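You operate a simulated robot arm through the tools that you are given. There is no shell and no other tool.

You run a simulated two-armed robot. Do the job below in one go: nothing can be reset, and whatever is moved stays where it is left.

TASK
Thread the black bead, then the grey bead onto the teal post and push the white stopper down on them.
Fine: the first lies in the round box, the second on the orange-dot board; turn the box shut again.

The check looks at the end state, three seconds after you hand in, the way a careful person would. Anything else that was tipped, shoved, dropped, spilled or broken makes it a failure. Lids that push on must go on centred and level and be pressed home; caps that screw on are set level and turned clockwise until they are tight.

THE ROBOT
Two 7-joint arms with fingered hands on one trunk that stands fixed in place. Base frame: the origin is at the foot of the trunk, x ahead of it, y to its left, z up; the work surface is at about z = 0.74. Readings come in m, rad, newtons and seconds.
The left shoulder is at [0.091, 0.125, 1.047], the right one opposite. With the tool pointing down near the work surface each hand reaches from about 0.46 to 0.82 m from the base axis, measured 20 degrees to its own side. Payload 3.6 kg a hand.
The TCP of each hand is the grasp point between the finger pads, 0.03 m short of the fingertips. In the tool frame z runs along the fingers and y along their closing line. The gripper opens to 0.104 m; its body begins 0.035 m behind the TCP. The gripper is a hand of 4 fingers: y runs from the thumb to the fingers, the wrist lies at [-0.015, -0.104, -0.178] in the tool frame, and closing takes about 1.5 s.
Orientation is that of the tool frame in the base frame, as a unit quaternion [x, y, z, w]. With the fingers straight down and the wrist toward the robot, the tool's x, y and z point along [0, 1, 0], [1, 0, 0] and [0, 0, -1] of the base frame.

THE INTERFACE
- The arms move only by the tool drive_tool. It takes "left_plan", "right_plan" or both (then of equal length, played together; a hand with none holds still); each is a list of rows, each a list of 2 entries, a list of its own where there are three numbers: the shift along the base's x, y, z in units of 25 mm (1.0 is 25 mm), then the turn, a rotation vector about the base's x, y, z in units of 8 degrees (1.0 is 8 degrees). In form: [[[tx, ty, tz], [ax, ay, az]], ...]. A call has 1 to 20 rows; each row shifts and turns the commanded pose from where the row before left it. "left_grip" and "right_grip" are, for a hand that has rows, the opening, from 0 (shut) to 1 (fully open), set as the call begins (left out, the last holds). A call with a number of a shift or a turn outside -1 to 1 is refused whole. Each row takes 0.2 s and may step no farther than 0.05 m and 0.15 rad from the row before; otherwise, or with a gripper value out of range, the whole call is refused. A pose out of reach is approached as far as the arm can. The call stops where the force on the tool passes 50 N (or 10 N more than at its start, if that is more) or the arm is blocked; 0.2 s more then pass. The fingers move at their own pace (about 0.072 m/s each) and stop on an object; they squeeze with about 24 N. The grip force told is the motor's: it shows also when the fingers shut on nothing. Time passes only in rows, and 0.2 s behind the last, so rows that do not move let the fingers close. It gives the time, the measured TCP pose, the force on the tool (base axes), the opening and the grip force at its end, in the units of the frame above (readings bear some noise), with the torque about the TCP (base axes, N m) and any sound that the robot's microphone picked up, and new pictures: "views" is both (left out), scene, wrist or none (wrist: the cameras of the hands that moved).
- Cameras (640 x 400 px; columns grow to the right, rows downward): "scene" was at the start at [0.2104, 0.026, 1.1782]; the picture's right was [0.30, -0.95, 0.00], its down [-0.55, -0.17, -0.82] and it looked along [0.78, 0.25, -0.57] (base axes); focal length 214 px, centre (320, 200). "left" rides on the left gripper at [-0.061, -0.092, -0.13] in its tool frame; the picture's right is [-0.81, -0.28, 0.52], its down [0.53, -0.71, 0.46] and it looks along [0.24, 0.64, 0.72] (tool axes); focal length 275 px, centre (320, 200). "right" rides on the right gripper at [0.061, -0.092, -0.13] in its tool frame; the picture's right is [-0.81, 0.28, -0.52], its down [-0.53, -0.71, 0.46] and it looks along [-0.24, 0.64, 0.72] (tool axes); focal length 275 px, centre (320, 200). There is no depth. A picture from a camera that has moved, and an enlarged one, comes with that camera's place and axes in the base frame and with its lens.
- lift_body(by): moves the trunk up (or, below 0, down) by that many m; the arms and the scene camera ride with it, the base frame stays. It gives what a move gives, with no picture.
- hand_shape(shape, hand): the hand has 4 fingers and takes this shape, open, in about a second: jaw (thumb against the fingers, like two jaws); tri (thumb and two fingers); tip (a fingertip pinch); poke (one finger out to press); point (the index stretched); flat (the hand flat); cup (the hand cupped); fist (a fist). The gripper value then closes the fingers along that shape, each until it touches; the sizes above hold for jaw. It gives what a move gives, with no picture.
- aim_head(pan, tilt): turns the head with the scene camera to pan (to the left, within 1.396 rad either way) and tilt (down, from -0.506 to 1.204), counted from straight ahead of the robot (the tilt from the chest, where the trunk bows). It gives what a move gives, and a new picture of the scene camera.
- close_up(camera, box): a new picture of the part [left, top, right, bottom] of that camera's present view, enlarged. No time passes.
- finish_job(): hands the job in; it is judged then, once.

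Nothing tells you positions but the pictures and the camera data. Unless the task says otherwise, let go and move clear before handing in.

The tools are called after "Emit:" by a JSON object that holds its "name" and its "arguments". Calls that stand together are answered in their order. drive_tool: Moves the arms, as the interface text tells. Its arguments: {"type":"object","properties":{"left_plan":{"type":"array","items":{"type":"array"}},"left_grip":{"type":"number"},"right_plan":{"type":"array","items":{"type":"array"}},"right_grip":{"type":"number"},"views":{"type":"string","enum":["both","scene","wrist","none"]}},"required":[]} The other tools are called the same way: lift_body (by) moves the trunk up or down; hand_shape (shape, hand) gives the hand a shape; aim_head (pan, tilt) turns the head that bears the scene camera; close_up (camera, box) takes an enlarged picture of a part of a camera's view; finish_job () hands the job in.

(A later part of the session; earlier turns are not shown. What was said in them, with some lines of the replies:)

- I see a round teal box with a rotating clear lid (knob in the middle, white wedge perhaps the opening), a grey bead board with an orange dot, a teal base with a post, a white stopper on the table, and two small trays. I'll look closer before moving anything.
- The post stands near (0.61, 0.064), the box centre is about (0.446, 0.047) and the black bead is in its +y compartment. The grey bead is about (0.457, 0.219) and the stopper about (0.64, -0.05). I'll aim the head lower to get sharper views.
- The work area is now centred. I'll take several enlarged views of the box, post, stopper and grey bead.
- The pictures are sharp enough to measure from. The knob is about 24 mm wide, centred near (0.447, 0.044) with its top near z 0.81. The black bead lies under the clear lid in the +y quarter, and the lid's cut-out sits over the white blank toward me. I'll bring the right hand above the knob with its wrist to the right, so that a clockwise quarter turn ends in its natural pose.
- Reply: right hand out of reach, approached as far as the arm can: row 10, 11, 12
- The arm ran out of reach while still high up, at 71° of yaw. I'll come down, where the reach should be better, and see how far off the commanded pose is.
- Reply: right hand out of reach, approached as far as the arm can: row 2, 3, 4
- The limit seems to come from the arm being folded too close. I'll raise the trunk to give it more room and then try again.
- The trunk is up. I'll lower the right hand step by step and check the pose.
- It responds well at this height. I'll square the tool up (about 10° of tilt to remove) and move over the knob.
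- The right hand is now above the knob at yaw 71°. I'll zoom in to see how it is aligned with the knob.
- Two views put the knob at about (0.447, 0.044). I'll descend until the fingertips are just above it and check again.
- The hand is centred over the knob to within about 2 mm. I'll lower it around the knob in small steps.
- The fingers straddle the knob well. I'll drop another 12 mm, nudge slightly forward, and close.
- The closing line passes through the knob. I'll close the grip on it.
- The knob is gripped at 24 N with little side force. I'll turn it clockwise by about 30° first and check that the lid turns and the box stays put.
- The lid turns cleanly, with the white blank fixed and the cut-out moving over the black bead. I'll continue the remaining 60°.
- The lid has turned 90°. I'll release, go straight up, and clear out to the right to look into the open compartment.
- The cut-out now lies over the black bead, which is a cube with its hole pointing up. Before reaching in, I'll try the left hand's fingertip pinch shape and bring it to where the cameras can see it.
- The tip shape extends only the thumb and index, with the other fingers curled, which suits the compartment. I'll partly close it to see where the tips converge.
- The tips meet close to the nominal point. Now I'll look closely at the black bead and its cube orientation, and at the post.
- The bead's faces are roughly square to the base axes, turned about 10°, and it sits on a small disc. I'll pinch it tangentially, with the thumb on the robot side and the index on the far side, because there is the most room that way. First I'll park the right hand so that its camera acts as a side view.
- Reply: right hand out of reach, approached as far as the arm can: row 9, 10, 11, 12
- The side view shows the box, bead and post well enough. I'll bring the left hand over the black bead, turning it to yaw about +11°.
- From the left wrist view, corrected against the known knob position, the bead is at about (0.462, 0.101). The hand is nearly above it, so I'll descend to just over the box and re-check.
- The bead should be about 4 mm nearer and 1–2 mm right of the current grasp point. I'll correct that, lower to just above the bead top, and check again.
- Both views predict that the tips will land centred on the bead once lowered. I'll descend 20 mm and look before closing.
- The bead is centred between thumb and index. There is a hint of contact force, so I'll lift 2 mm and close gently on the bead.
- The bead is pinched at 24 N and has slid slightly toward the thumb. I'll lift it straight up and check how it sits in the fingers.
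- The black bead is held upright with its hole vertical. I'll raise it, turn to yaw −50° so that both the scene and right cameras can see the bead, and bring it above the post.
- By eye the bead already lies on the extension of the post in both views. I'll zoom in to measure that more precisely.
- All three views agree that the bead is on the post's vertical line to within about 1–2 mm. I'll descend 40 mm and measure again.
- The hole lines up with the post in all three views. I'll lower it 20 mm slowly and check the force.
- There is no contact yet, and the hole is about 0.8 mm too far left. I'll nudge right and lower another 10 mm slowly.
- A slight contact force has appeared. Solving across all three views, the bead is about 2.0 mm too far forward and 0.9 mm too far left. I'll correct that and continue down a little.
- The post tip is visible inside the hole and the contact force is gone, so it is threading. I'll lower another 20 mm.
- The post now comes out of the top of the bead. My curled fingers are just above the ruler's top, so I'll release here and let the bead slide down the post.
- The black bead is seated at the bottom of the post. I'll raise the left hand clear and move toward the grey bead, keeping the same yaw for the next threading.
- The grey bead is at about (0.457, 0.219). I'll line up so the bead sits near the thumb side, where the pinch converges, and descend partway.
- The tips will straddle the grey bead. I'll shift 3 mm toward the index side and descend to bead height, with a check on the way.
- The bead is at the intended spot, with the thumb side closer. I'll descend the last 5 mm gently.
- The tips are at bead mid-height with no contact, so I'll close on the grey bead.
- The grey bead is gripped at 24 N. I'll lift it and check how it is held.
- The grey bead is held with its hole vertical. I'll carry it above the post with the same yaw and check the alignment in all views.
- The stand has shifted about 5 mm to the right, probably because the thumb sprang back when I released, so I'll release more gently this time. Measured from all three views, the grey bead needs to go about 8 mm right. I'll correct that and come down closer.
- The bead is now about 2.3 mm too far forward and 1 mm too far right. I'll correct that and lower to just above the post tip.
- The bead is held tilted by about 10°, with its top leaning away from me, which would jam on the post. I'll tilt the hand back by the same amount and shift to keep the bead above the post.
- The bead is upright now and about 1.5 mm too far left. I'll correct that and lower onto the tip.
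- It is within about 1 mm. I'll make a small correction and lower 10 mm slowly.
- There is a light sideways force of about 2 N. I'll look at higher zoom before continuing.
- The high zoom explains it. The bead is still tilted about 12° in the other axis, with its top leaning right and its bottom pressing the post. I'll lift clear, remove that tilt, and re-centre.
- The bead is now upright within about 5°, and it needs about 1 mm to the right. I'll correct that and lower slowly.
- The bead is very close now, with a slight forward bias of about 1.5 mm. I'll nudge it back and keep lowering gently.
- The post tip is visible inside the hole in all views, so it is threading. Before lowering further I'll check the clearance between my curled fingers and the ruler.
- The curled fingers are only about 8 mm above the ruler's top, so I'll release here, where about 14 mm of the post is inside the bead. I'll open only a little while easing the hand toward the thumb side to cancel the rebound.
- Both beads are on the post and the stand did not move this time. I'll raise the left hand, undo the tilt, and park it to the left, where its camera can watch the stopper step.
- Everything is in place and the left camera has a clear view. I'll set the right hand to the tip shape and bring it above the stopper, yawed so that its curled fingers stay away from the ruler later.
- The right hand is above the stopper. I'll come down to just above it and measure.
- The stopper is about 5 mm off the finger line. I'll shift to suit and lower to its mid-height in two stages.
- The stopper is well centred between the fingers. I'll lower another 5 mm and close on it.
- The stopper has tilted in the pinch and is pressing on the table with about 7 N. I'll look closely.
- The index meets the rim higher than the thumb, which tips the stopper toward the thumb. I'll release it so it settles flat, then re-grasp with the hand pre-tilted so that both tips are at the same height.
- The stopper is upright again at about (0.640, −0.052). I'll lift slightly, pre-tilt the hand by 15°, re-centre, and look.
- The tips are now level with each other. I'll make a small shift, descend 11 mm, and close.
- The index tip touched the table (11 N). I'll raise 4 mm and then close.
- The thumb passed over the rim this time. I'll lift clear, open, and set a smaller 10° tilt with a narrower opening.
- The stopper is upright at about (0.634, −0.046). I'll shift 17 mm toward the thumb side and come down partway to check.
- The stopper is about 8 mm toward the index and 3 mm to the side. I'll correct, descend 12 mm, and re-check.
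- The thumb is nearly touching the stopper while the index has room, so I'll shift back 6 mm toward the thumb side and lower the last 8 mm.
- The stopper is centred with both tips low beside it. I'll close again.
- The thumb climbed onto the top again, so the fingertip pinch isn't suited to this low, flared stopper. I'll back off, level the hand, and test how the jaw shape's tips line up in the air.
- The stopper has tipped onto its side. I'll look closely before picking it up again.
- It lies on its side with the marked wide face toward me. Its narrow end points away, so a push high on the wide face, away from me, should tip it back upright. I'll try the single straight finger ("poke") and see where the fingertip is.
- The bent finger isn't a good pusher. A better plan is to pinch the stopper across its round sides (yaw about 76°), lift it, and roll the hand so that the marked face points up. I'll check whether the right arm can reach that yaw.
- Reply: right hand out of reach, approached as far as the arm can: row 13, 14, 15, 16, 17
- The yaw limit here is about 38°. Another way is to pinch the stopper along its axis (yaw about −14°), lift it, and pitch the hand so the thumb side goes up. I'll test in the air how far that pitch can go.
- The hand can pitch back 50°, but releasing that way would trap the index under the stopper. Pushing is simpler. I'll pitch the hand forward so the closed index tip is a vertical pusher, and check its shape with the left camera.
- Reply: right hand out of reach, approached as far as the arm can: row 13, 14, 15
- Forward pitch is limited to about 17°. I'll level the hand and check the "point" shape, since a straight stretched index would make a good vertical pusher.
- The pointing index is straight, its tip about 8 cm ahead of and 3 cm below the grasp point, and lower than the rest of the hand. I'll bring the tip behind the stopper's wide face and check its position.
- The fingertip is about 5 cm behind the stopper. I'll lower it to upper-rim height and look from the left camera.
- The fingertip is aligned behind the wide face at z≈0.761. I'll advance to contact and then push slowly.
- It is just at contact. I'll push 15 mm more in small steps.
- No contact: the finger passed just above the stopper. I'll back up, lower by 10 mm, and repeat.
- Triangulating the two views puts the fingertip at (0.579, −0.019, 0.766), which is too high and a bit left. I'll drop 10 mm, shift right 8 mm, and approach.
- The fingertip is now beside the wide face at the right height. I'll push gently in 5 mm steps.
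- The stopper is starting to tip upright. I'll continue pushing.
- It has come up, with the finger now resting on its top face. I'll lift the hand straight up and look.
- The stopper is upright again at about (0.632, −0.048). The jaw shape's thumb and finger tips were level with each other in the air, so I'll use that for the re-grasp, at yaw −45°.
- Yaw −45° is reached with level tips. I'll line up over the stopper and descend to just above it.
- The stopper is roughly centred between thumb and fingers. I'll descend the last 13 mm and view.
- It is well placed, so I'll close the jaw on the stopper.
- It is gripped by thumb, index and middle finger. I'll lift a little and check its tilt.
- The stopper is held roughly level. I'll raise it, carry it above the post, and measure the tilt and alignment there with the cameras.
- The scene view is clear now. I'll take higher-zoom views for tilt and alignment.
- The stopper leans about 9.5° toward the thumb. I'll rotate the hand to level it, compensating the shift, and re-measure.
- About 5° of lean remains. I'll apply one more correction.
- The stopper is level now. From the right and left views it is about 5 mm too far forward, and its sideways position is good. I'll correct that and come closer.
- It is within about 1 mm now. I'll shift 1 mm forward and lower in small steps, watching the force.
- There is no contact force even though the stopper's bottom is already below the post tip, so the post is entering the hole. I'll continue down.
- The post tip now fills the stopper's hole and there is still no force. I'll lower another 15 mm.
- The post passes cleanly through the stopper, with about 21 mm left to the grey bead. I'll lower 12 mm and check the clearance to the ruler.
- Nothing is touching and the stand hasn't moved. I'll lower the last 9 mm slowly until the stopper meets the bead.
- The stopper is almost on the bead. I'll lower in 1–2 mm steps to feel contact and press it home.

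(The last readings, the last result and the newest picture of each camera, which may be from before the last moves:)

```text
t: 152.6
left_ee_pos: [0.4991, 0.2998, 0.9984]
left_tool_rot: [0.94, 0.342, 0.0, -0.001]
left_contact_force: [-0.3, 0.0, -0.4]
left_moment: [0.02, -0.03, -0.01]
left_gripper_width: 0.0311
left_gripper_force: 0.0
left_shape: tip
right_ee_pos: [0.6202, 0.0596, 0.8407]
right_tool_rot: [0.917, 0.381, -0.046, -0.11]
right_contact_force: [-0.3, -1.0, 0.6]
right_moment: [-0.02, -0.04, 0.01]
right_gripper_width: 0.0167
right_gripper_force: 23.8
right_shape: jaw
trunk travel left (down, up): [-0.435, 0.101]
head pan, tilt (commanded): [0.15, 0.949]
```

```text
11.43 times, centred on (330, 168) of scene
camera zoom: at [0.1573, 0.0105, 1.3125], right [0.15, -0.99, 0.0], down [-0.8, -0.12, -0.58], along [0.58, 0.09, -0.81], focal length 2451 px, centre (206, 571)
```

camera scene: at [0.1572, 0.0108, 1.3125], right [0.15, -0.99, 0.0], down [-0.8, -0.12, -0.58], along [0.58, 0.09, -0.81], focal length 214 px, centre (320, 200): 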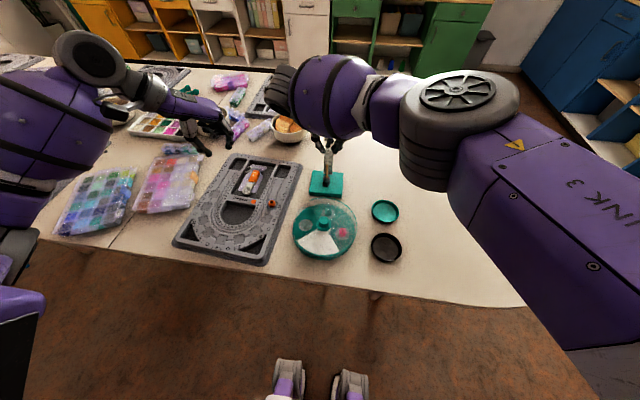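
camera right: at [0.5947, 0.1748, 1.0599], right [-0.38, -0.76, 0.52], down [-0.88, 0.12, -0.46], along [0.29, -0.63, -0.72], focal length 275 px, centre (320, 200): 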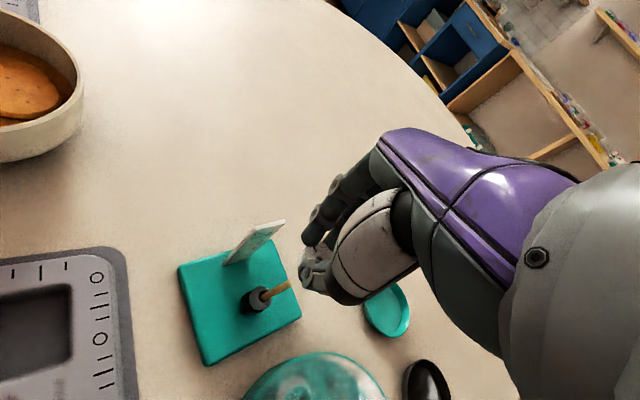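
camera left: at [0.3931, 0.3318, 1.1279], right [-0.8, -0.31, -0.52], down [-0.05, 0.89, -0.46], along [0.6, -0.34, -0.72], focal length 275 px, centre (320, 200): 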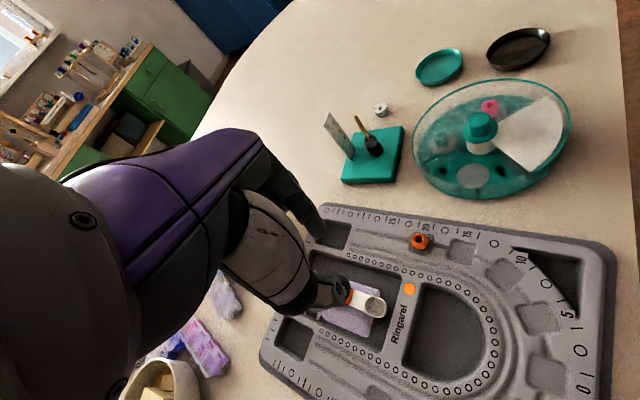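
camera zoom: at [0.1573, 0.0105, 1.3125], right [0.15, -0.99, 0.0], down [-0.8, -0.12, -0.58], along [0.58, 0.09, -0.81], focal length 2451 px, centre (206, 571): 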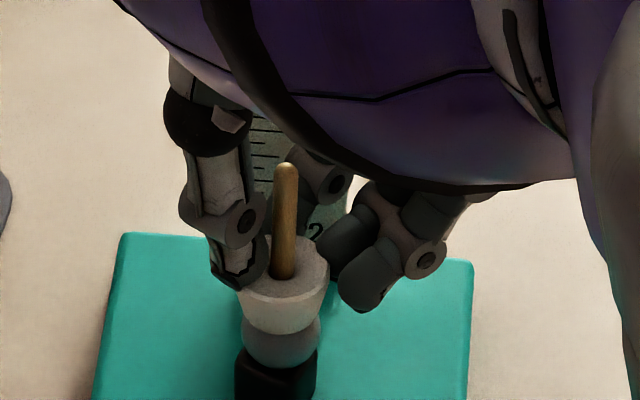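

Emit:
{"name": "drive_tool", "arguments": {"right_plan": [[[0, 0, -0.06], [0, 0, 0]], [[0, 0, -0.06], [0, 0, 0]], [[0, 0, -0.06], [0, 0, 0]], [[0, 0, 0], [0, 0, 0]]], "views": "none"}}

Emit:
{"name": "close_up", "arguments": {"camera": "left", "box": [345, 100, 385, 145]}}

Emit:
{"name": "close_up", "arguments": {"camera": "scene", "box": [315, 150, 345, 185]}}

```text
t: 153.6
left_ee_pos: [0.498, 0.3006, 0.9989]
left_tool_rot: [0.94, 0.342, 0.001, 0.0]
left_contact_force: [0.3, 0.1, 0.7]
left_moment: [0.04, 0.02, 0.0]
left_gripper_width: 0.0309
left_gripper_force: 0.1
left_shape: tip
right_ee_pos: [0.6188, 0.0586, 0.8381]
right_tool_rot: [0.917, 0.382, -0.041, -0.108]
right_contact_force: [5.2, 1.6, 25.0]
right_moment: [0.22, 0.2, -0.03]
right_gripper_width: 0.0171
right_gripper_force: 24.1
right_shape: jaw
trunk travel left (down, up): [-0.435, 0.101]
head pan, tilt (commanded): [0.15, 0.949]
```

```text
8.89 times, centred on (365, 122) of left
camera zoom: at [0.3918, 0.3316, 1.1289], right [-0.8, -0.31, -0.52], down [-0.05, 0.89, -0.46], along [0.6, -0.34, -0.72], focal length 2447 px, centre (-80, 889)
```

zoom: 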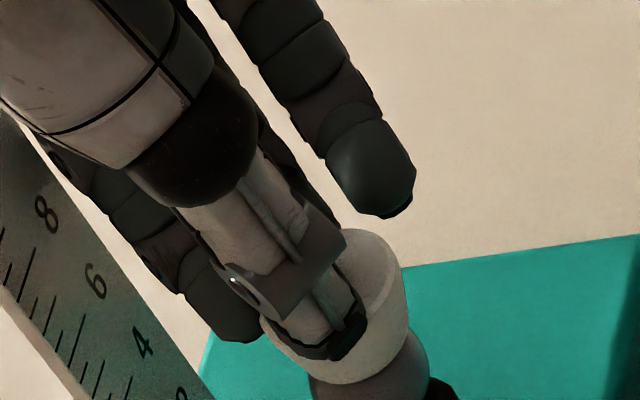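

```text
11.43 times, centred on (330, 168) of scene
camera zoom: at [0.1555, 0.0106, 1.313], right [0.15, -0.99, 0.0], down [-0.8, -0.12, -0.58], along [0.58, 0.09, -0.81], focal length 2451 px, centre (206, 571)
```

zoom: 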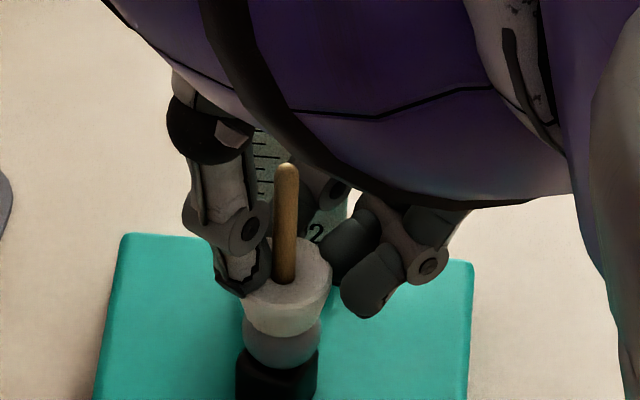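

The contact force is 25 N downward, so the stopper is pressed home on the beads. I'll ease off 1.5 mm so there's little load, then open the hand gently.

Emit:
{"name": "drive_tool", "arguments": {"right_plan": [[[0, 0, 0.06], [0, 0, 0]], [[0, 0, 0], [0, 0, 0]]], "views": "none"}}

Emit:
{"name": "drive_tool", "arguments": {"right_plan": [[[0, 0, 0], [0, 0, 0]], [[0, 0, 0], [0, 0, 0]], [[0, 0, 0], [0, 0, 0]], [[0, 0, 0], [0, 0, 0]]], "right_grip": 0.4, "views": "none"}}

Emit:
{"name": "close_up", "arguments": {"camera": "left", "box": [335, 95, 385, 150]}}

Emit:
{"name": "close_up", "arguments": {"camera": "scene", "box": [310, 145, 350, 190]}}

```text
t: 154.2
left_ee_pos: [0.4988, 0.3017, 0.9985]
left_tool_rot: [0.94, 0.341, 0.0, 0.0]
left_contact_force: [1.0, -0.9, -0.3]
left_moment: [0.04, 0.0, -0.01]
left_gripper_width: 0.0311
left_gripper_force: 0.0
left_shape: tip
right_ee_pos: [0.6192, 0.0586, 0.8398]
right_tool_rot: [0.917, 0.381, -0.044, -0.108]
right_contact_force: [4.8, 1.1, 22.1]
right_moment: [0.18, 0.17, 0.0]
right_gripper_width: 0.0173
right_gripper_force: 24.1
right_shape: jaw
trunk travel left (down, up): [-0.435, 0.101]
head pan, tilt (commanded): [0.15, 0.949]
```

```text
t: 155.2
left_ee_pos: [0.499, 0.301, 0.9985]
left_tool_rot: [0.94, 0.342, -0.001, 0.0]
left_contact_force: [0.7, 0.3, 0.1]
left_moment: [-0.03, 0.0, 0.01]
left_gripper_width: 0.0308
left_gripper_force: 0.0
left_shape: tip
right_ee_pos: [0.6196, 0.0595, 0.8369]
right_tool_rot: [0.917, 0.381, -0.046, -0.108]
right_contact_force: [0.4, -1.6, -0.9]
right_moment: [0.02, -0.01, 0.03]
right_gripper_width: 0.0416
right_gripper_force: 0.0
right_shape: jaw
trunk travel left (down, up): [-0.435, 0.101]
head pan, tilt (commanded): [0.15, 0.949]
```

```text
7.27 times, centred on (360, 122) of left
camera zoom: at [0.3933, 0.3315, 1.1278], right [-0.8, -0.31, -0.52], down [-0.05, 0.89, -0.46], along [0.6, -0.34, -0.72], focal length 2002 px, centre (29, 764)
```

zoom: 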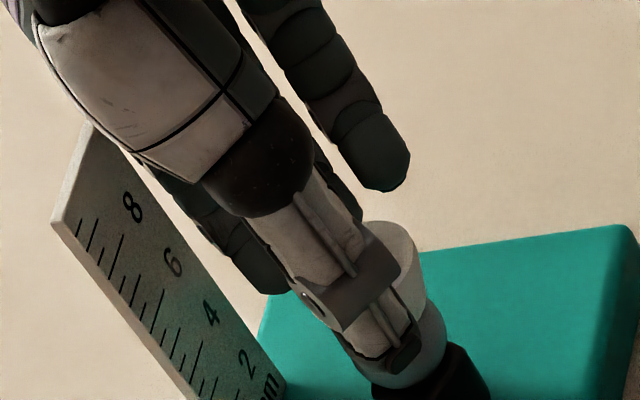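

```text
8.89 times, centred on (330, 168) of scene
camera zoom: at [0.1574, 0.0105, 1.3124], right [0.15, -0.99, 0.0], down [-0.8, -0.12, -0.58], along [0.58, 0.09, -0.81], focal length 1906 px, centre (231, 489)
```

zoom: 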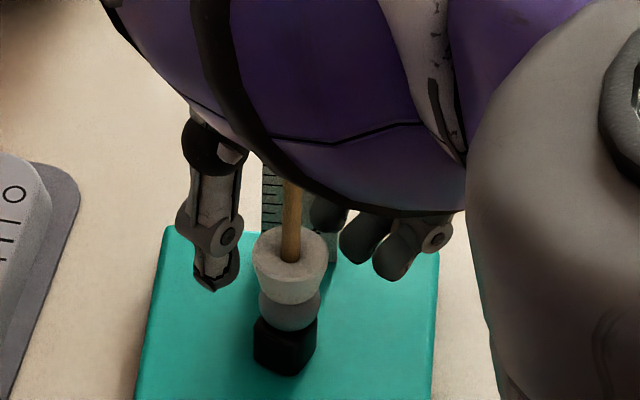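

It is released and the stopper sits on the beads. I'll raise the right hand straight up and clear of the stand.

Emit:
{"name": "drive_tool", "arguments": {"right_plan": [[[0, 0, 0.4], [0, 0, 0]], [[0, 0, 0.6], [0, 0, 0]], [[0, 0, 0.8], [0, 0, 0]], [[0, 0, 1], [0, 0, 0]], [[0, 0, 1], [0, 0, 0]], [[0, 0, 1], [0, 0, 0]], [[0, -0.6, 0.2], [-0.42, -0.42, 0]], [[0, -0.8, 0], [-0.42, -0.42, 0]], [[-0.1, -1, 0], [-0.42, -0.42, 0]], [[-0.2, -1, 0], [0, 0, 0]], [[-0.2, -1, 0], [0, 0, 0]], [[-0.2, -1, 0], [0, 0, 0]], [[0, 0, 0], [0, 0, 0]]], "views": "scene"}}

Emit:
{"name": "close_up", "arguments": {"camera": "left", "box": [325, 80, 405, 160]}}

Emit:
{"name": "close_up", "arguments": {"camera": "scene", "box": [305, 145, 355, 205]}}

```text
t: 158.0
left_ee_pos: [0.4992, 0.3017, 0.9985]
left_tool_rot: [0.94, 0.342, 0.0, 0.0]
left_contact_force: [0.1, 0.2, -0.8]
left_moment: [-0.02, 0.0, -0.03]
left_gripper_width: 0.0315
left_gripper_force: 0.1
left_shape: tip
right_ee_pos: [0.604, -0.0763, 0.962]
right_tool_rot: [0.924, 0.383, 0.001, 0.006]
right_contact_force: [0.9, -0.2, 0.1]
right_moment: [0.01, -0.01, 0.0]
right_gripper_width: 0.0414
right_gripper_force: 0.0
right_shape: jaw
trunk travel left (down, up): [-0.435, 0.101]
head pan, tilt (commanded): [0.15, 0.949]
camera scene: at [0.1573, 0.011, 1.3125], right [0.15, -0.99, 0.0], down [-0.8, -0.12, -0.58], along [0.58, 0.09, -0.81], focal length 214 px, centre (320, 200)
```

scene: 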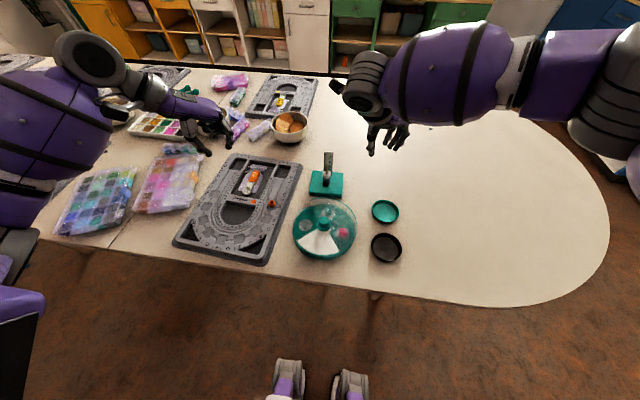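

```text
5.00 times, centred on (365, 120) of left
camera zoom: at [0.3932, 0.3319, 1.1278], right [-0.8, -0.31, -0.52], down [-0.05, 0.89, -0.46], along [0.6, -0.34, -0.72], focal length 1376 px, centre (95, 600)
```

zoom: 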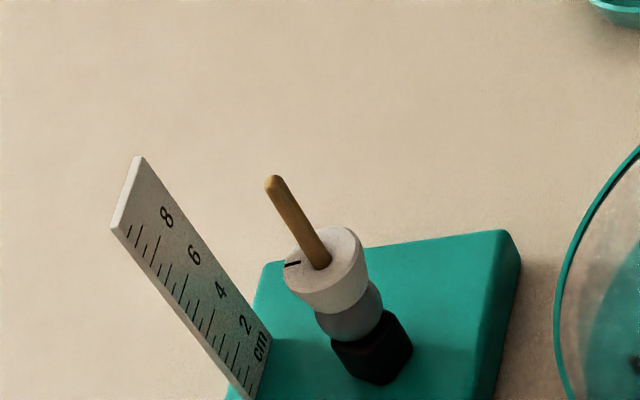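

```text
6.67 times, centred on (330, 175) of scene
camera zoom: at [0.1573, 0.011, 1.3125], right [0.15, -0.99, 0.0], down [-0.8, -0.12, -0.58], along [0.58, 0.09, -0.81], focal length 1430 px, centre (253, 367)
```

zoom: 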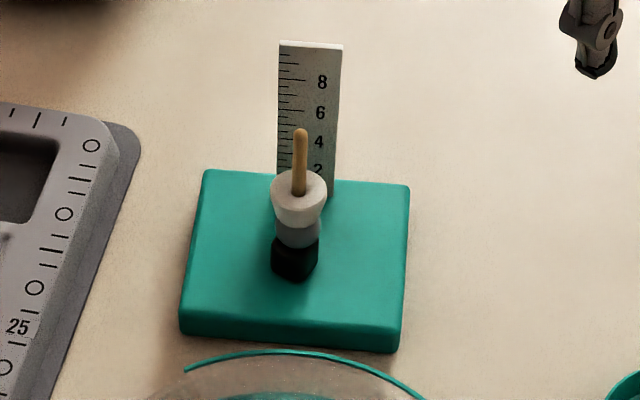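

The stack looks right: black, grey, then the stopper. I'll zoom in to confirm that it's level and seated.

Emit:
{"name": "close_up", "arguments": {"camera": "scene", "box": [322, 164, 346, 190]}}

Emit:
{"name": "close_up", "arguments": {"camera": "left", "box": [345, 105, 385, 150]}}

Emit:
{"name": "close_up", "arguments": {"camera": "scene", "box": [280, 190, 370, 265]}}

```text
15.38 times, centred on (334, 177) of scene
camera zoom: at [0.1573, 0.011, 1.3125], right [0.15, -0.99, 0.0], down [-0.8, -0.12, -0.58], along [0.58, 0.09, -0.81], focal length 3300 px, centre (105, 554)
```

zoom: 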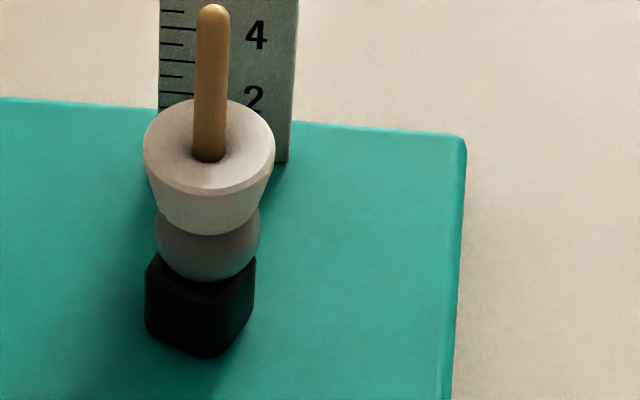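

```text
8.89 times, centred on (365, 128) of left
camera zoom: at [0.3932, 0.3319, 1.1278], right [-0.8, -0.31, -0.52], down [-0.05, 0.89, -0.46], along [0.6, -0.34, -0.72], focal length 2447 px, centre (-80, 844)
```

zoom: 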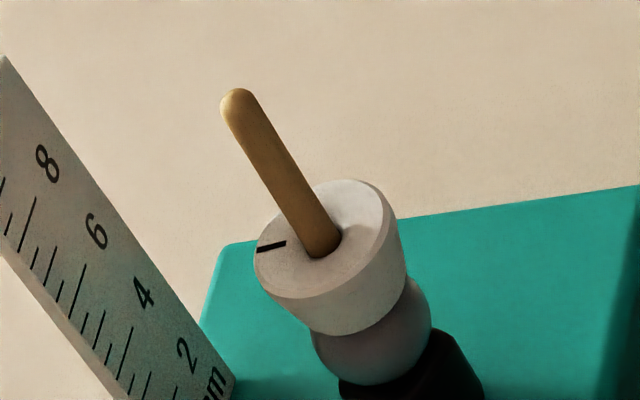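

```text
5.33 times, centred on (325, 228) of scene
camera zoom: at [0.1573, 0.011, 1.3125], right [0.15, -0.99, 0.0], down [-0.8, -0.12, -0.58], along [0.58, 0.09, -0.81], focal length 1144 px, centre (293, 53)
```

zoom: 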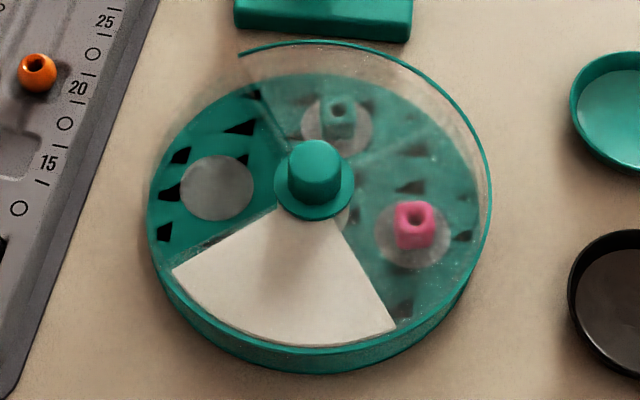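

The stopper is seated and essentially level. The last step is to turn the lid back a quarter turn counter-clockwise to close the box. I'll bring the right hand over the knob.

Emit:
{"name": "drive_tool", "arguments": {"right_plan": [[[-0.775, 0.61, 0], [0, 0, 0.39]], [[-0.775, 0.61, 0], [0, 0, 0.39]], [[-0.775, 0.61, 0], [0, 0, 0.39]], [[-0.775, 0.61, 0], [0, 0, 0.39]], [[-0.775, 0.61, 0], [0, 0, 0.39]], [[-0.775, 0.61, 0], [0, 0, 0.39]], [[-0.775, 0.61, 0], [0, 0, 0.39]], [[-0.775, 0.61, 0], [0, 0, 0.39]], [[0, 0, -0.8], [0, 0, 0]], [[0, 0, -0.8], [0, 0, 0]], [[0, 0, 0], [0, 0, 0]], [[0, 0, 0], [0, 0, 0]]], "right_grip": 0.7, "views": "none"}}

Emit:
{"name": "close_up", "arguments": {"camera": "right", "box": [220, 130, 420, 350]}}

Emit:
{"name": "close_up", "arguments": {"camera": "left", "box": [380, 60, 560, 240]}}

```text
t: 160.6
left_ee_pos: [0.4991, 0.3017, 0.999]
left_tool_rot: [0.94, 0.342, 0.0, 0.0]
left_contact_force: [-1.4, -0.4, -0.3]
left_moment: [0.0, -0.01, 0.0]
left_gripper_width: 0.031
left_gripper_force: 0.1
left_shape: tip
right_ee_pos: [0.447, 0.0464, 0.9235]
right_tool_rot: [0.819, 0.574, 0.003, 0.004]
right_contact_force: [0.9, 0.4, -0.4]
right_moment: [-0.01, -0.02, -0.02]
right_gripper_width: 0.0725
right_gripper_force: 0.1
right_shape: jaw
trunk travel left (down, up): [-0.435, 0.101]
head pan, tilt (commanded): [0.15, 0.949]
```

```text
1.82 times, centred on (320, 240) of right
camera zoom: at [0.3786, 0.1364, 1.0541], right [-0.02, -0.85, 0.52], down [-0.85, -0.26, -0.46], along [0.53, -0.45, -0.72], focal length 500 px, centre (320, 127)
```

zoom: 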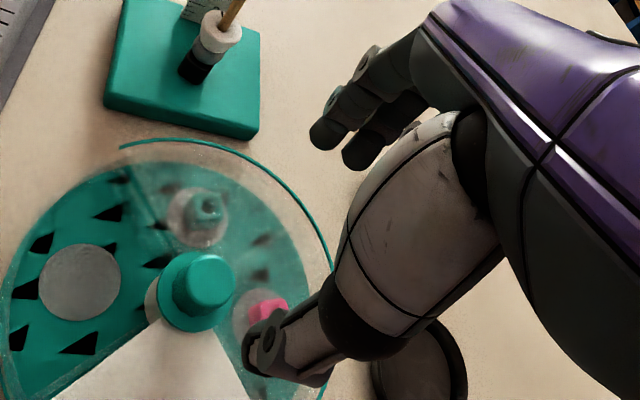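

```text
2.22 times, centred on (470, 150) of left
camera zoom: at [0.3932, 0.3316, 1.128], right [-0.8, -0.31, -0.52], down [-0.05, 0.89, -0.46], along [0.6, -0.34, -0.72], focal length 612 px, centre (-13, 311)
```

zoom: 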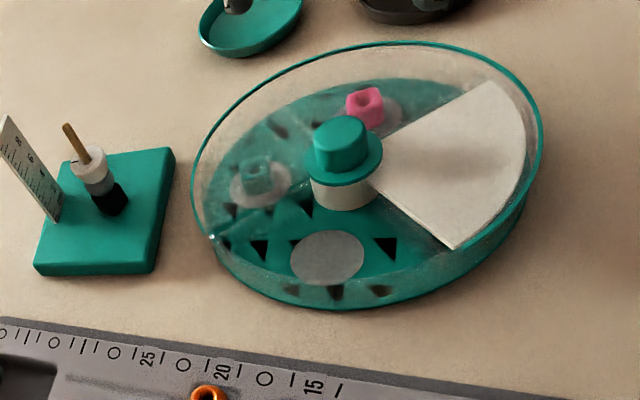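

Emit:
{"name": "close_up", "arguments": {"camera": "scene", "box": [285, 165, 375, 265]}}

```text
4.00 times, centred on (330, 215) of scene
camera zoom: at [0.1572, 0.0107, 1.3125], right [0.15, -0.99, 0.0], down [-0.8, -0.12, -0.58], along [0.58, 0.09, -0.81], focal length 858 px, centre (280, 140)
```

zoom: 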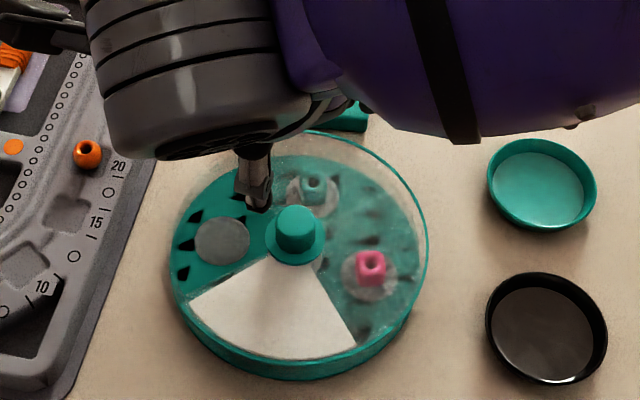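

The box hasn't moved. I'll descend around the knob to the same height as before.

Emit:
{"name": "drive_tool", "arguments": {"right_plan": [[[0.08, 0, -0.9], [0, 0, 0]], [[0, 0, -0.9], [0, 0, 0]], [[0, 0, -0.9], [0, 0, 0]], [[0, 0, -0.8], [0, 0, 0]], [[0, 0, -0.3], [0, 0, 0]], [[0, 0, 0], [0, 0, 0]], [[0, 0, 0], [0, 0, 0]]], "views": "none"}}

Emit:
{"name": "close_up", "arguments": {"camera": "right", "box": [220, 130, 420, 350]}}

Emit:
{"name": "close_up", "arguments": {"camera": "left", "box": [400, 60, 540, 200]}}

```text
t: 162.2
left_ee_pos: [0.4998, 0.3013, 0.9976]
left_tool_rot: [0.94, 0.342, 0.0, -0.001]
left_contact_force: [-0.2, 0.0, 0.6]
left_moment: [-0.02, 0.02, -0.01]
left_gripper_width: 0.031
left_gripper_force: 0.2
left_shape: tip
right_ee_pos: [0.4497, 0.0451, 0.8271]
right_tool_rot: [0.818, 0.575, 0.003, 0.006]
right_contact_force: [0.4, 0.1, 0.0]
right_moment: [0.0, -0.04, 0.01]
right_gripper_width: 0.0724
right_gripper_force: 0.0
right_shape: jaw
trunk travel left (down, up): [-0.435, 0.101]
head pan, tilt (commanded): [0.15, 0.949]
```

```text
1.82 times, centred on (320, 240) of right
camera zoom: at [0.3815, 0.1359, 0.9581], right [-0.02, -0.85, 0.52], down [-0.85, -0.26, -0.46], along [0.53, -0.45, -0.72], focal length 500 px, centre (320, 127)
```

zoom: 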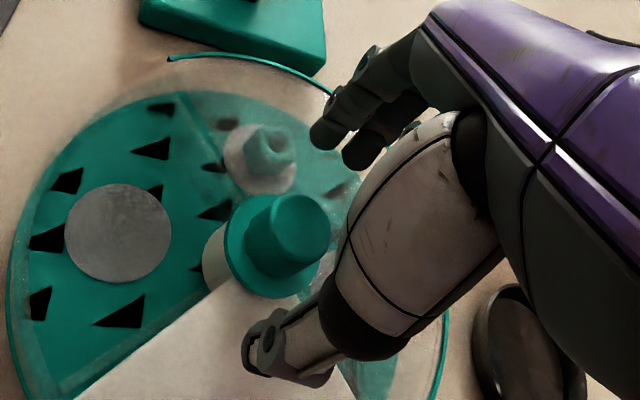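

```text
2.86 times, centred on (470, 130) of left
camera zoom: at [0.3932, 0.3315, 1.128], right [-0.8, -0.31, -0.52], down [-0.05, 0.89, -0.46], along [0.6, -0.34, -0.72], focal length 786 px, centre (-109, 400)
```

zoom: 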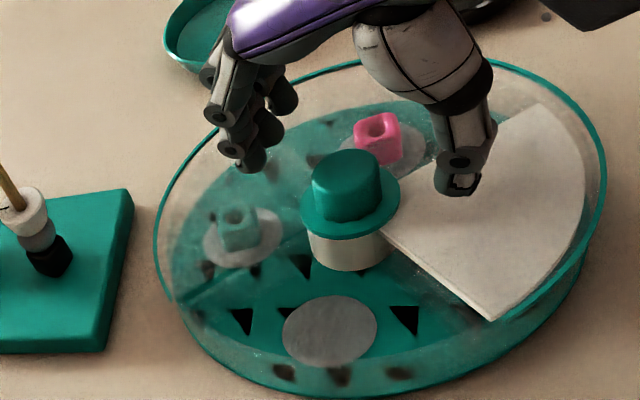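

The fingers straddle the knob as before. I'll lower 12 mm and grip.

Emit:
{"name": "drive_tool", "arguments": {"right_plan": [[[0, 0.02, -0.24], [0, 0, 0]], [[0, 0, -0.24], [0, 0, 0]], [[0, 0, 0], [0, 0, 0]]], "views": "none"}}

Emit:
{"name": "drive_tool", "arguments": {"right_plan": [[[0, 0, 0], [0, 0, 0]], [[0, 0, 0], [0, 0, 0]], [[0, 0, 0], [0, 0, 0]], [[0, 0, 0], [0, 0, 0]], [[0, 0, 0], [0, 0, 0]], [[0, 0, 0], [0, 0, 0]]], "right_grip": 0.0, "views": "none"}}

Emit:
{"name": "close_up", "arguments": {"camera": "left", "box": [400, 60, 540, 200]}}

```text
t: 163.0
left_ee_pos: [0.5002, 0.301, 0.9979]
left_tool_rot: [0.94, 0.341, 0.001, 0.0]
left_contact_force: [0.0, -0.7, 0.1]
left_moment: [0.04, 0.0, 0.01]
left_gripper_width: 0.0311
left_gripper_force: 0.1
left_shape: tip
right_ee_pos: [0.4489, 0.0453, 0.8152]
right_tool_rot: [0.819, 0.573, 0.003, 0.006]
right_contact_force: [0.0, 0.2, 1.3]
right_moment: [0.03, 0.02, 0.02]
right_gripper_width: 0.0725
right_gripper_force: 0.1
right_shape: jaw
trunk travel left (down, up): [-0.435, 0.101]
head pan, tilt (commanded): [0.15, 0.949]
```

```text
t: 164.4
left_ee_pos: [0.4996, 0.3007, 0.9987]
left_tool_rot: [0.94, 0.341, 0.0, 0.0]
left_contact_force: [-0.2, -0.4, 0.3]
left_moment: [-0.01, 0.0, 0.02]
left_gripper_width: 0.0312
left_gripper_force: 0.1
left_shape: tip
right_ee_pos: [0.4492, 0.0453, 0.8153]
right_tool_rot: [0.818, 0.575, 0.003, 0.005]
right_contact_force: [-0.8, 0.1, -0.9]
right_moment: [0.01, 0.0, 0.0]
right_gripper_width: 0.0202
right_gripper_force: 24.2
right_shape: jaw
trunk travel left (down, up): [-0.435, 0.101]
head pan, tilt (commanded): [0.15, 0.949]
```

```text
2.86 times, centred on (470, 130) of left
camera zoom: at [0.3932, 0.3316, 1.1279], right [-0.8, -0.31, -0.52], down [-0.05, 0.89, -0.46], along [0.6, -0.34, -0.72], focal length 786 px, centre (-109, 400)
```

zoom: 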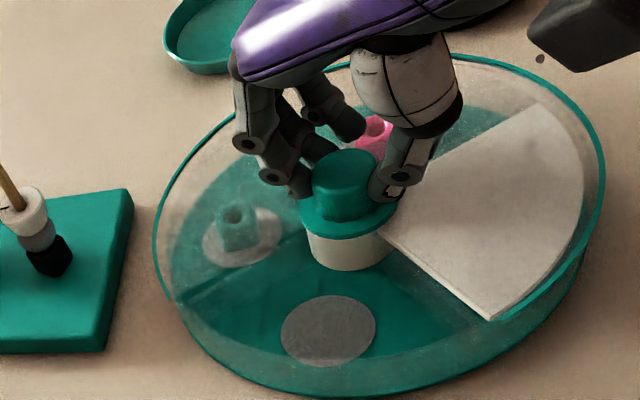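

The grip is good. I'll turn counter-clockwise 90°.

Emit:
{"name": "drive_tool", "arguments": {"right_plan": [[[0, 0, 0], [0, 0, 0.75]], [[0, 0, 0], [0, 0, 0.75]], [[0, 0, 0], [0, 0, 0.75]], [[0, 0, 0], [0, 0, 0.75]], [[0, 0, 0], [0, 0, 0.75]], [[0, 0, 0], [0, 0, 0.75]], [[0, 0, 0], [0, 0, 0.75]], [[0, 0, 0], [0, 0, 0.75]], [[0, 0, 0], [0, 0, 0.75]], [[0, 0, 0], [0, 0, 0.75]], [[0, 0, 0], [0, 0, 0.75]], [[0, 0, 0], [0, 0, 0.75]], [[0, 0, 0], [0, 0, 0.75]], [[0, 0, 0], [0, 0, 0.75]], [[0, 0, 0], [0, 0, 0.79]], [[0, 0, 0], [0, 0, 0]]], "views": "none"}}

Emit:
{"name": "close_up", "arguments": {"camera": "left", "box": [390, 60, 550, 210]}}

Emit:
{"name": "close_up", "arguments": {"camera": "scene", "box": [285, 175, 375, 265]}}

```text
t: 167.8
left_ee_pos: [0.5, 0.3, 0.9993]
left_tool_rot: [0.94, 0.342, 0.0, 0.001]
left_contact_force: [-0.1, 0.3, 0.4]
left_moment: [0.0, 0.01, -0.01]
left_gripper_width: 0.0313
left_gripper_force: 0.2
left_shape: tip
right_ee_pos: [0.4507, 0.0466, 0.8152]
right_tool_rot: [0.17, 0.985, 0.005, 0.002]
right_contact_force: [0.3, -1.7, 0.4]
right_moment: [0.0, -0.01, 0.01]
right_gripper_width: 0.0202
right_gripper_force: 24.0
right_shape: jaw
trunk travel left (down, up): [-0.435, 0.101]
head pan, tilt (commanded): [0.15, 0.949]
```

```text
2.67 times, centred on (470, 135) of left
camera zoom: at [0.3932, 0.3313, 1.128], right [-0.8, -0.31, -0.52], down [-0.05, 0.89, -0.46], along [0.6, -0.34, -0.72], focal length 734 px, centre (-80, 373)
```

zoom: 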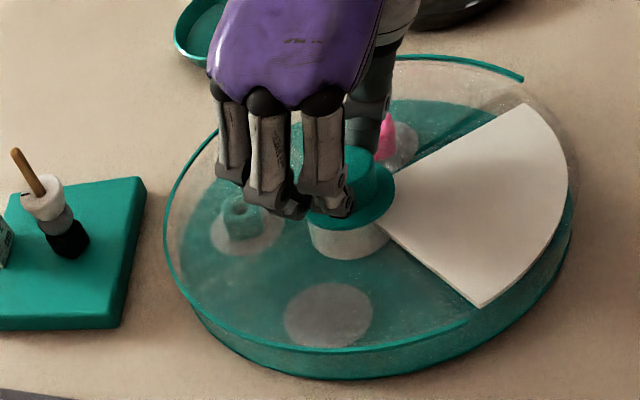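

```text
4.44 times, centred on (330, 220) of scene
camera zoom: at [0.1573, 0.0103, 1.3125], right [0.15, -0.99, 0.0], down [-0.8, -0.12, -0.58], along [0.58, 0.09, -0.81], focal length 953 px, centre (276, 111)
```

zoom: 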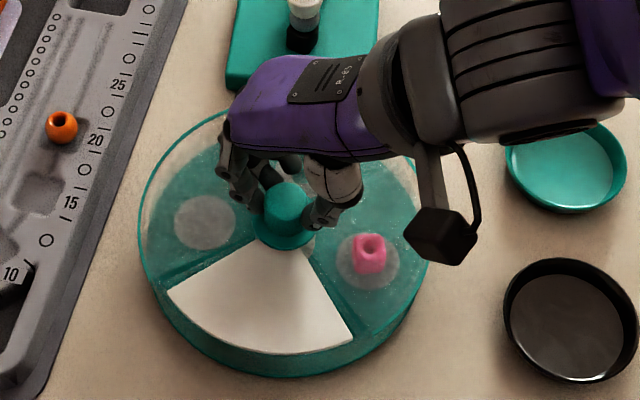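

The opening is back over the white blank. I'll release, go straight up, and move away so I can check the lid.

Emit:
{"name": "drive_tool", "arguments": {"right_plan": [[[0, 0, 0], [0, 0, 0]], [[0, 0, 0], [0, 0, 0]], [[0, 0, 0], [0, 0, 0]], [[0, 0, 0], [0, 0, 0]], [[0, 0, 0.5], [0, 0, 0]], [[0, 0, 1], [0, 0, 0]], [[0, 0, 1], [0, 0, 0]], [[0, 0, 1], [0, 0, 0]], [[0, 0, 1], [0, 0, 0]], [[0, -0.4, 0.6], [0, 0, -0.9]], [[0, -0.7, 0.3], [0, 0, -0.9]], [[0, -0.9, 0], [0, 0, -0.9]], [[0.2, -1, 0], [0, 0, -0.9]], [[0.2, -1, 0], [0, 0, -0.9]], [[0.2, -1, 0], [0, 0, -0.9]], [[0.2, -1, 0], [0, 0, 0]], [[0.2, -1, 0], [0, 0, 0]], [[0, 0, 0], [0, 0, 0]]], "right_grip": 0.5, "views": "scene"}}

Emit:
{"name": "close_up", "arguments": {"camera": "scene", "box": [285, 185, 365, 265]}}

Emit:
{"name": "close_up", "arguments": {"camera": "left", "box": [390, 60, 590, 230]}}

```text
t: 171.6
left_ee_pos: [0.5005, 0.3014, 0.9983]
left_tool_rot: [0.94, 0.342, 0.0, -0.001]
left_contact_force: [-0.1, 0.3, 0.3]
left_moment: [-0.01, 0.02, -0.01]
left_gripper_width: 0.031
left_gripper_force: 0.0
left_shape: tip
right_ee_pos: [0.4725, -0.1286, 0.9487]
right_tool_rot: [0.521, 0.853, 0.005, 0.004]
right_contact_force: [-0.2, -0.5, -0.5]
right_moment: [0.01, -0.01, 0.02]
right_gripper_width: 0.0517
right_gripper_force: 0.1
right_shape: jaw
trunk travel left (down, up): [-0.435, 0.101]
head pan, tilt (commanded): [0.15, 0.949]
camera scene: at [0.1574, 0.0108, 1.3125], right [0.15, -0.99, 0.0], down [-0.8, -0.12, -0.58], along [0.58, 0.09, -0.81], focal length 214 px, centre (320, 200)
```

scene: 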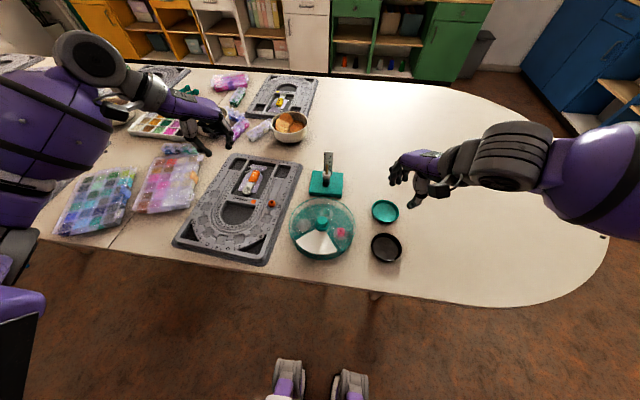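

```text
5.00 times, centred on (325, 225) of scene
camera zoom: at [0.1574, 0.0108, 1.3125], right [0.15, -0.99, 0.0], down [-0.8, -0.12, -0.58], along [0.58, 0.09, -0.81], focal length 1072 px, centre (295, 75)
```

zoom: 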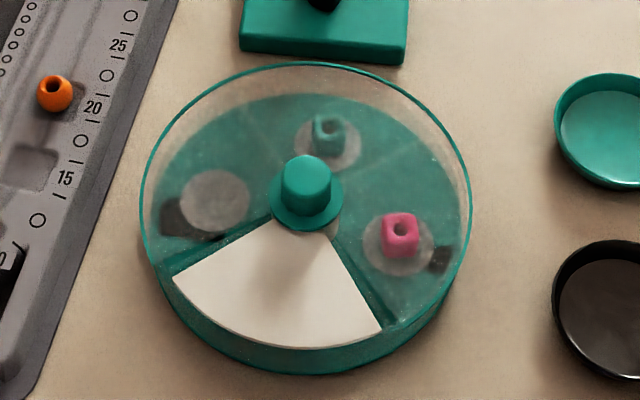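

```text
2.35 times, centred on (490, 145) of left
camera zoom: at [0.3933, 0.3318, 1.1279], right [-0.8, -0.31, -0.52], down [-0.05, 0.89, -0.46], along [0.6, -0.34, -0.72], focal length 648 px, centre (-80, 329)
```

zoom: 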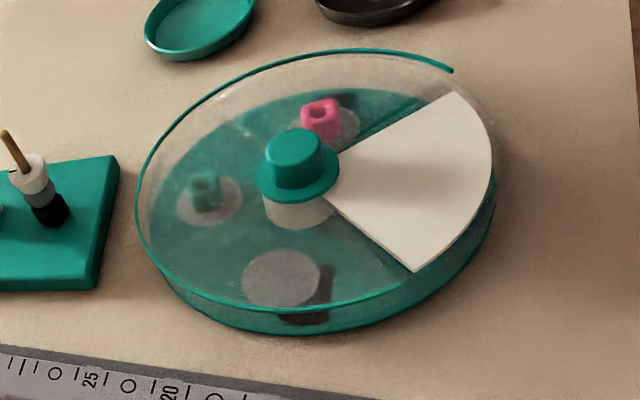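

Emit:
{"name": "close_up", "arguments": {"camera": "scene", "box": [300, 215, 350, 260]}}

Emit:
{"name": "close_up", "arguments": {"camera": "right", "box": [0, 100, 320, 400]}}

Emit:
{"name": "close_up", "arguments": {"camera": "left", "box": [470, 75, 570, 185]}}

```text
8.89 times, centred on (325, 238) of scene
camera zoom: at [0.1574, 0.0108, 1.3125], right [0.15, -0.99, 0.0], down [-0.8, -0.12, -0.58], along [0.58, 0.09, -0.81], focal length 1906 px, centre (276, -133)
```

zoom: 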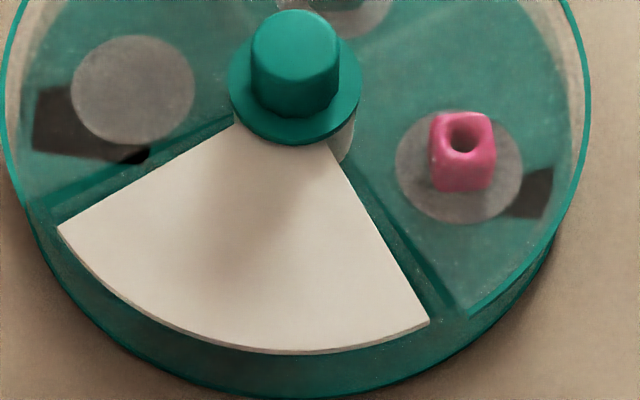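

```text
1.33 times, centred on (160, 250) of right
camera zoom: at [0.3614, -0.1158, 1.0795], right [0.61, -0.6, 0.52], down [-0.39, -0.8, -0.46], along [0.69, 0.08, -0.72], focal length 367 px, centre (533, 133)
```

zoom: 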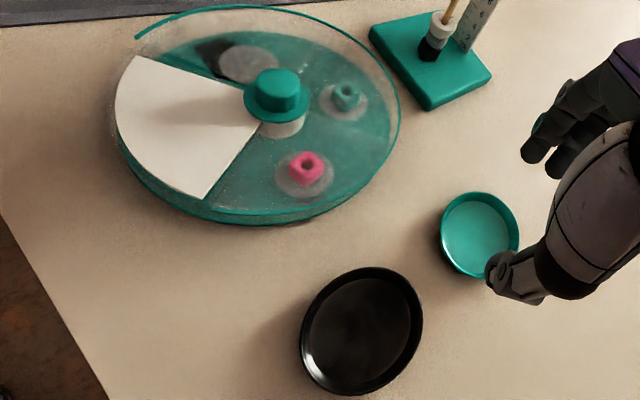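

```text
3.64 times, centred on (520, 130) of left
camera zoom: at [0.3933, 0.3318, 1.1279], right [-0.8, -0.31, -0.52], down [-0.05, 0.89, -0.46], along [0.6, -0.34, -0.72], focal length 1001 px, centre (-407, 454)
```

zoom: 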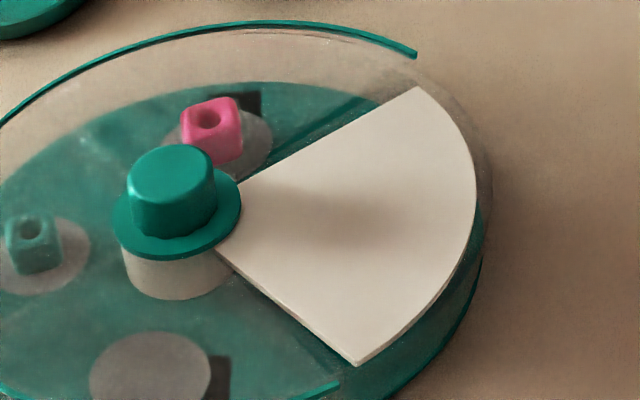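

The lid is closed symmetrically over the blank. One last close look at the stack from the right side and overall before I retreat.

Emit:
{"name": "close_up", "arguments": {"camera": "right", "box": [225, 25, 285, 85]}}

Emit:
{"name": "close_up", "arguments": {"camera": "scene", "box": [322, 150, 346, 190]}}

Emit:
{"name": "close_up", "arguments": {"camera": "left", "box": [340, 95, 390, 155]}}

```text
6.67 times, centred on (255, 55) of right
camera zoom: at [0.3614, -0.1158, 1.0795], right [0.61, -0.6, 0.52], down [-0.39, -0.8, -0.46], along [0.69, 0.08, -0.72], focal length 1835 px, centre (753, 1167)
```

zoom: 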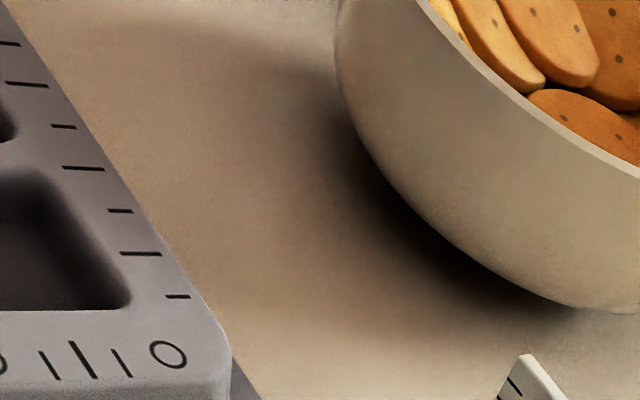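

```text
10.00 times, centred on (334, 170) of scene
camera zoom: at [0.1574, 0.0108, 1.3125], right [0.15, -0.99, 0.0], down [-0.8, -0.12, -0.58], along [0.58, 0.09, -0.81], focal length 2145 px, centre (180, 500)
```

zoom: 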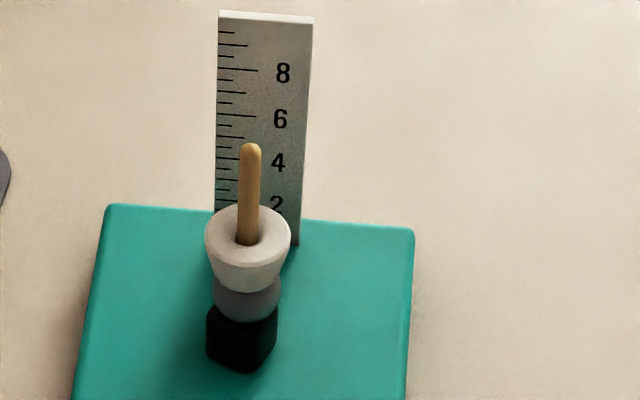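

```text
6.67 times, centred on (365, 125) of left
camera zoom: at [0.3933, 0.3318, 1.1279], right [-0.8, -0.31, -0.52], down [-0.05, 0.89, -0.46], along [0.6, -0.34, -0.72], focal length 1835 px, centre (20, 700)
```

zoom: 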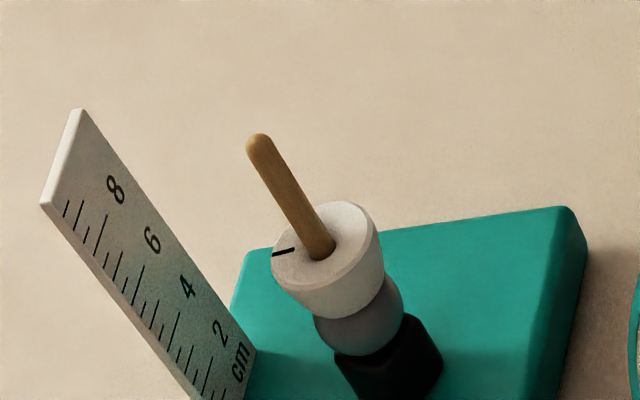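

Emit:
{"name": "close_up", "arguments": {"camera": "right", "box": [225, 90, 285, 150]}}

Emit:
{"name": "close_up", "arguments": {"camera": "scene", "box": [170, 140, 420, 275]}}

```text
6.67 times, centred on (255, 120) of right
camera zoom: at [0.3614, -0.1158, 1.0795], right [0.61, -0.6, 0.52], down [-0.39, -0.8, -0.46], along [0.69, 0.08, -0.72], focal length 1835 px, centre (753, 733)
```

zoom: 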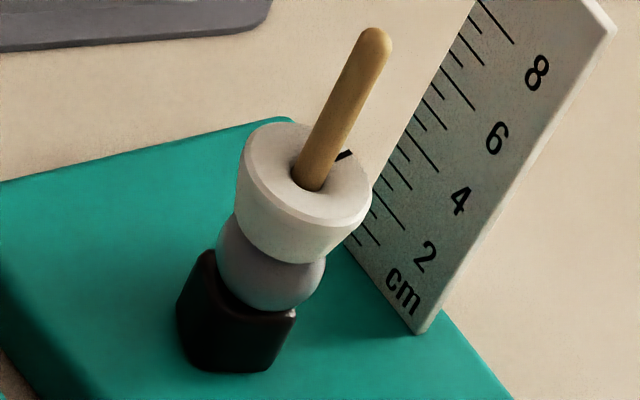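

```text
2.56 times, centred on (295, 208) of scene
camera zoom: at [0.1574, 0.0108, 1.3125], right [0.15, -0.99, 0.0], down [-0.8, -0.12, -0.58], along [0.58, 0.09, -0.81], focal length 549 px, centre (384, 181)
```

zoom: 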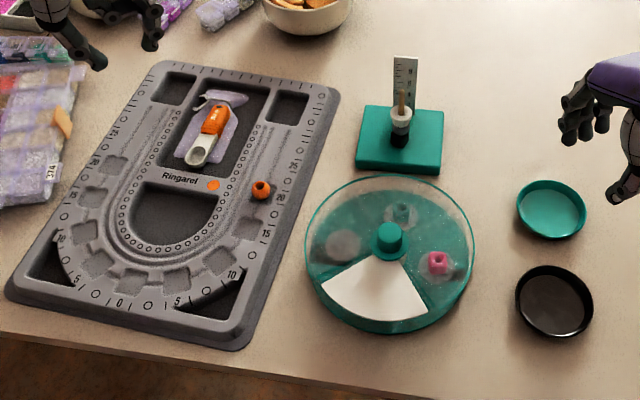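

Everything is in place: black, grey and the stopper are on the post, the box is shut, and the neighbouring items are undisturbed. I'll raise both hands a little further clear and hand in.

Emit:
{"name": "drive_tool", "arguments": {"left_plan": [[[0, 0.3, 0.8], [0, 0, 0]], [[0, 0.3, 0.8], [0, 0, 0]], [[0, 0.3, 0.8], [0, 0, 0]], [[0, 0, 0], [0, 0, 0]]], "right_plan": [[[0, -0.6, 0.6], [0, 0, 0]], [[0, -0.6, 0.6], [0, 0, 0]], [[0, -0.6, 0.6], [0, 0, 0]], [[0, 0, 0], [0, 0, 0]]], "views": "scene"}}

```text
t: 172.6
left_ee_pos: [0.4992, 0.3223, 1.0598]
left_tool_rot: [0.94, 0.341, -0.001, 0.0]
left_contact_force: [0.5, -0.2, -0.8]
left_moment: [-0.02, 0.04, 0.02]
left_gripper_width: 0.0311
left_gripper_force: 0.0
left_shape: tip
right_ee_pos: [0.4737, -0.1747, 0.9957]
right_tool_rot: [0.52, 0.854, 0.003, 0.004]
right_contact_force: [-0.6, 0.4, -0.3]
right_moment: [0.02, -0.03, 0.02]
right_gripper_width: 0.0515
right_gripper_force: 0.1
right_shape: jaw
trunk travel left (down, up): [-0.435, 0.101]
head pan, tilt (commanded): [0.15, 0.949]
camera scene: at [0.1575, 0.0107, 1.3125], right [0.15, -0.99, 0.0], down [-0.8, -0.12, -0.58], along [0.58, 0.09, -0.81], focal length 214 px, centre (320, 200)
```

scene: 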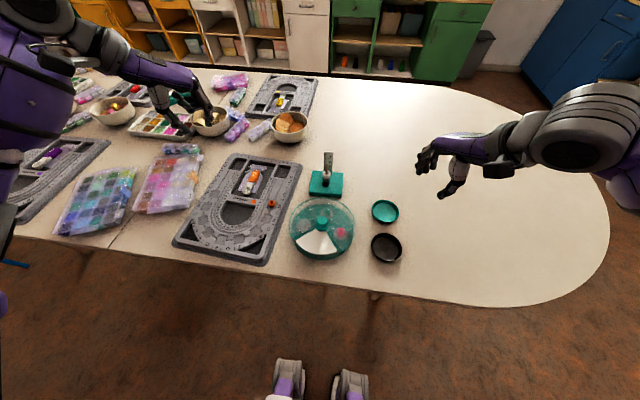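

Both hands are clear and still, and the work is complete, so I'm handing in the job.

Emit:
{"name": "finish_job", "arguments": {}}

```text
The job is handed in.
```

The black bead, then the grey bead, are threaded on the post on the teal stand. The white stopper is pressed down on them, and the round box is shut again. I've handed the job in, and no result has come back yet.

- **Stack:** I pressed the stopper down until I felt about 25 N against the beads. In the close-up pictures it is centred and within a few degrees of level.
- **Box lid:** The cut-out is back over the white blank, with even gaps on both sides.
- **Things that shifted:** The post's stand moved about 5 mm when I released the black bead. The round box moved about 5 mm when I let go of its knob. I left both where they were.
- **Stopper:** It tipped onto its side on the table while I was trying to grip it. I stood it upright again before placing it, marked face up.

The orange bead, the other beads in the box and the two trays are where they were. Both hands are clear of the work.
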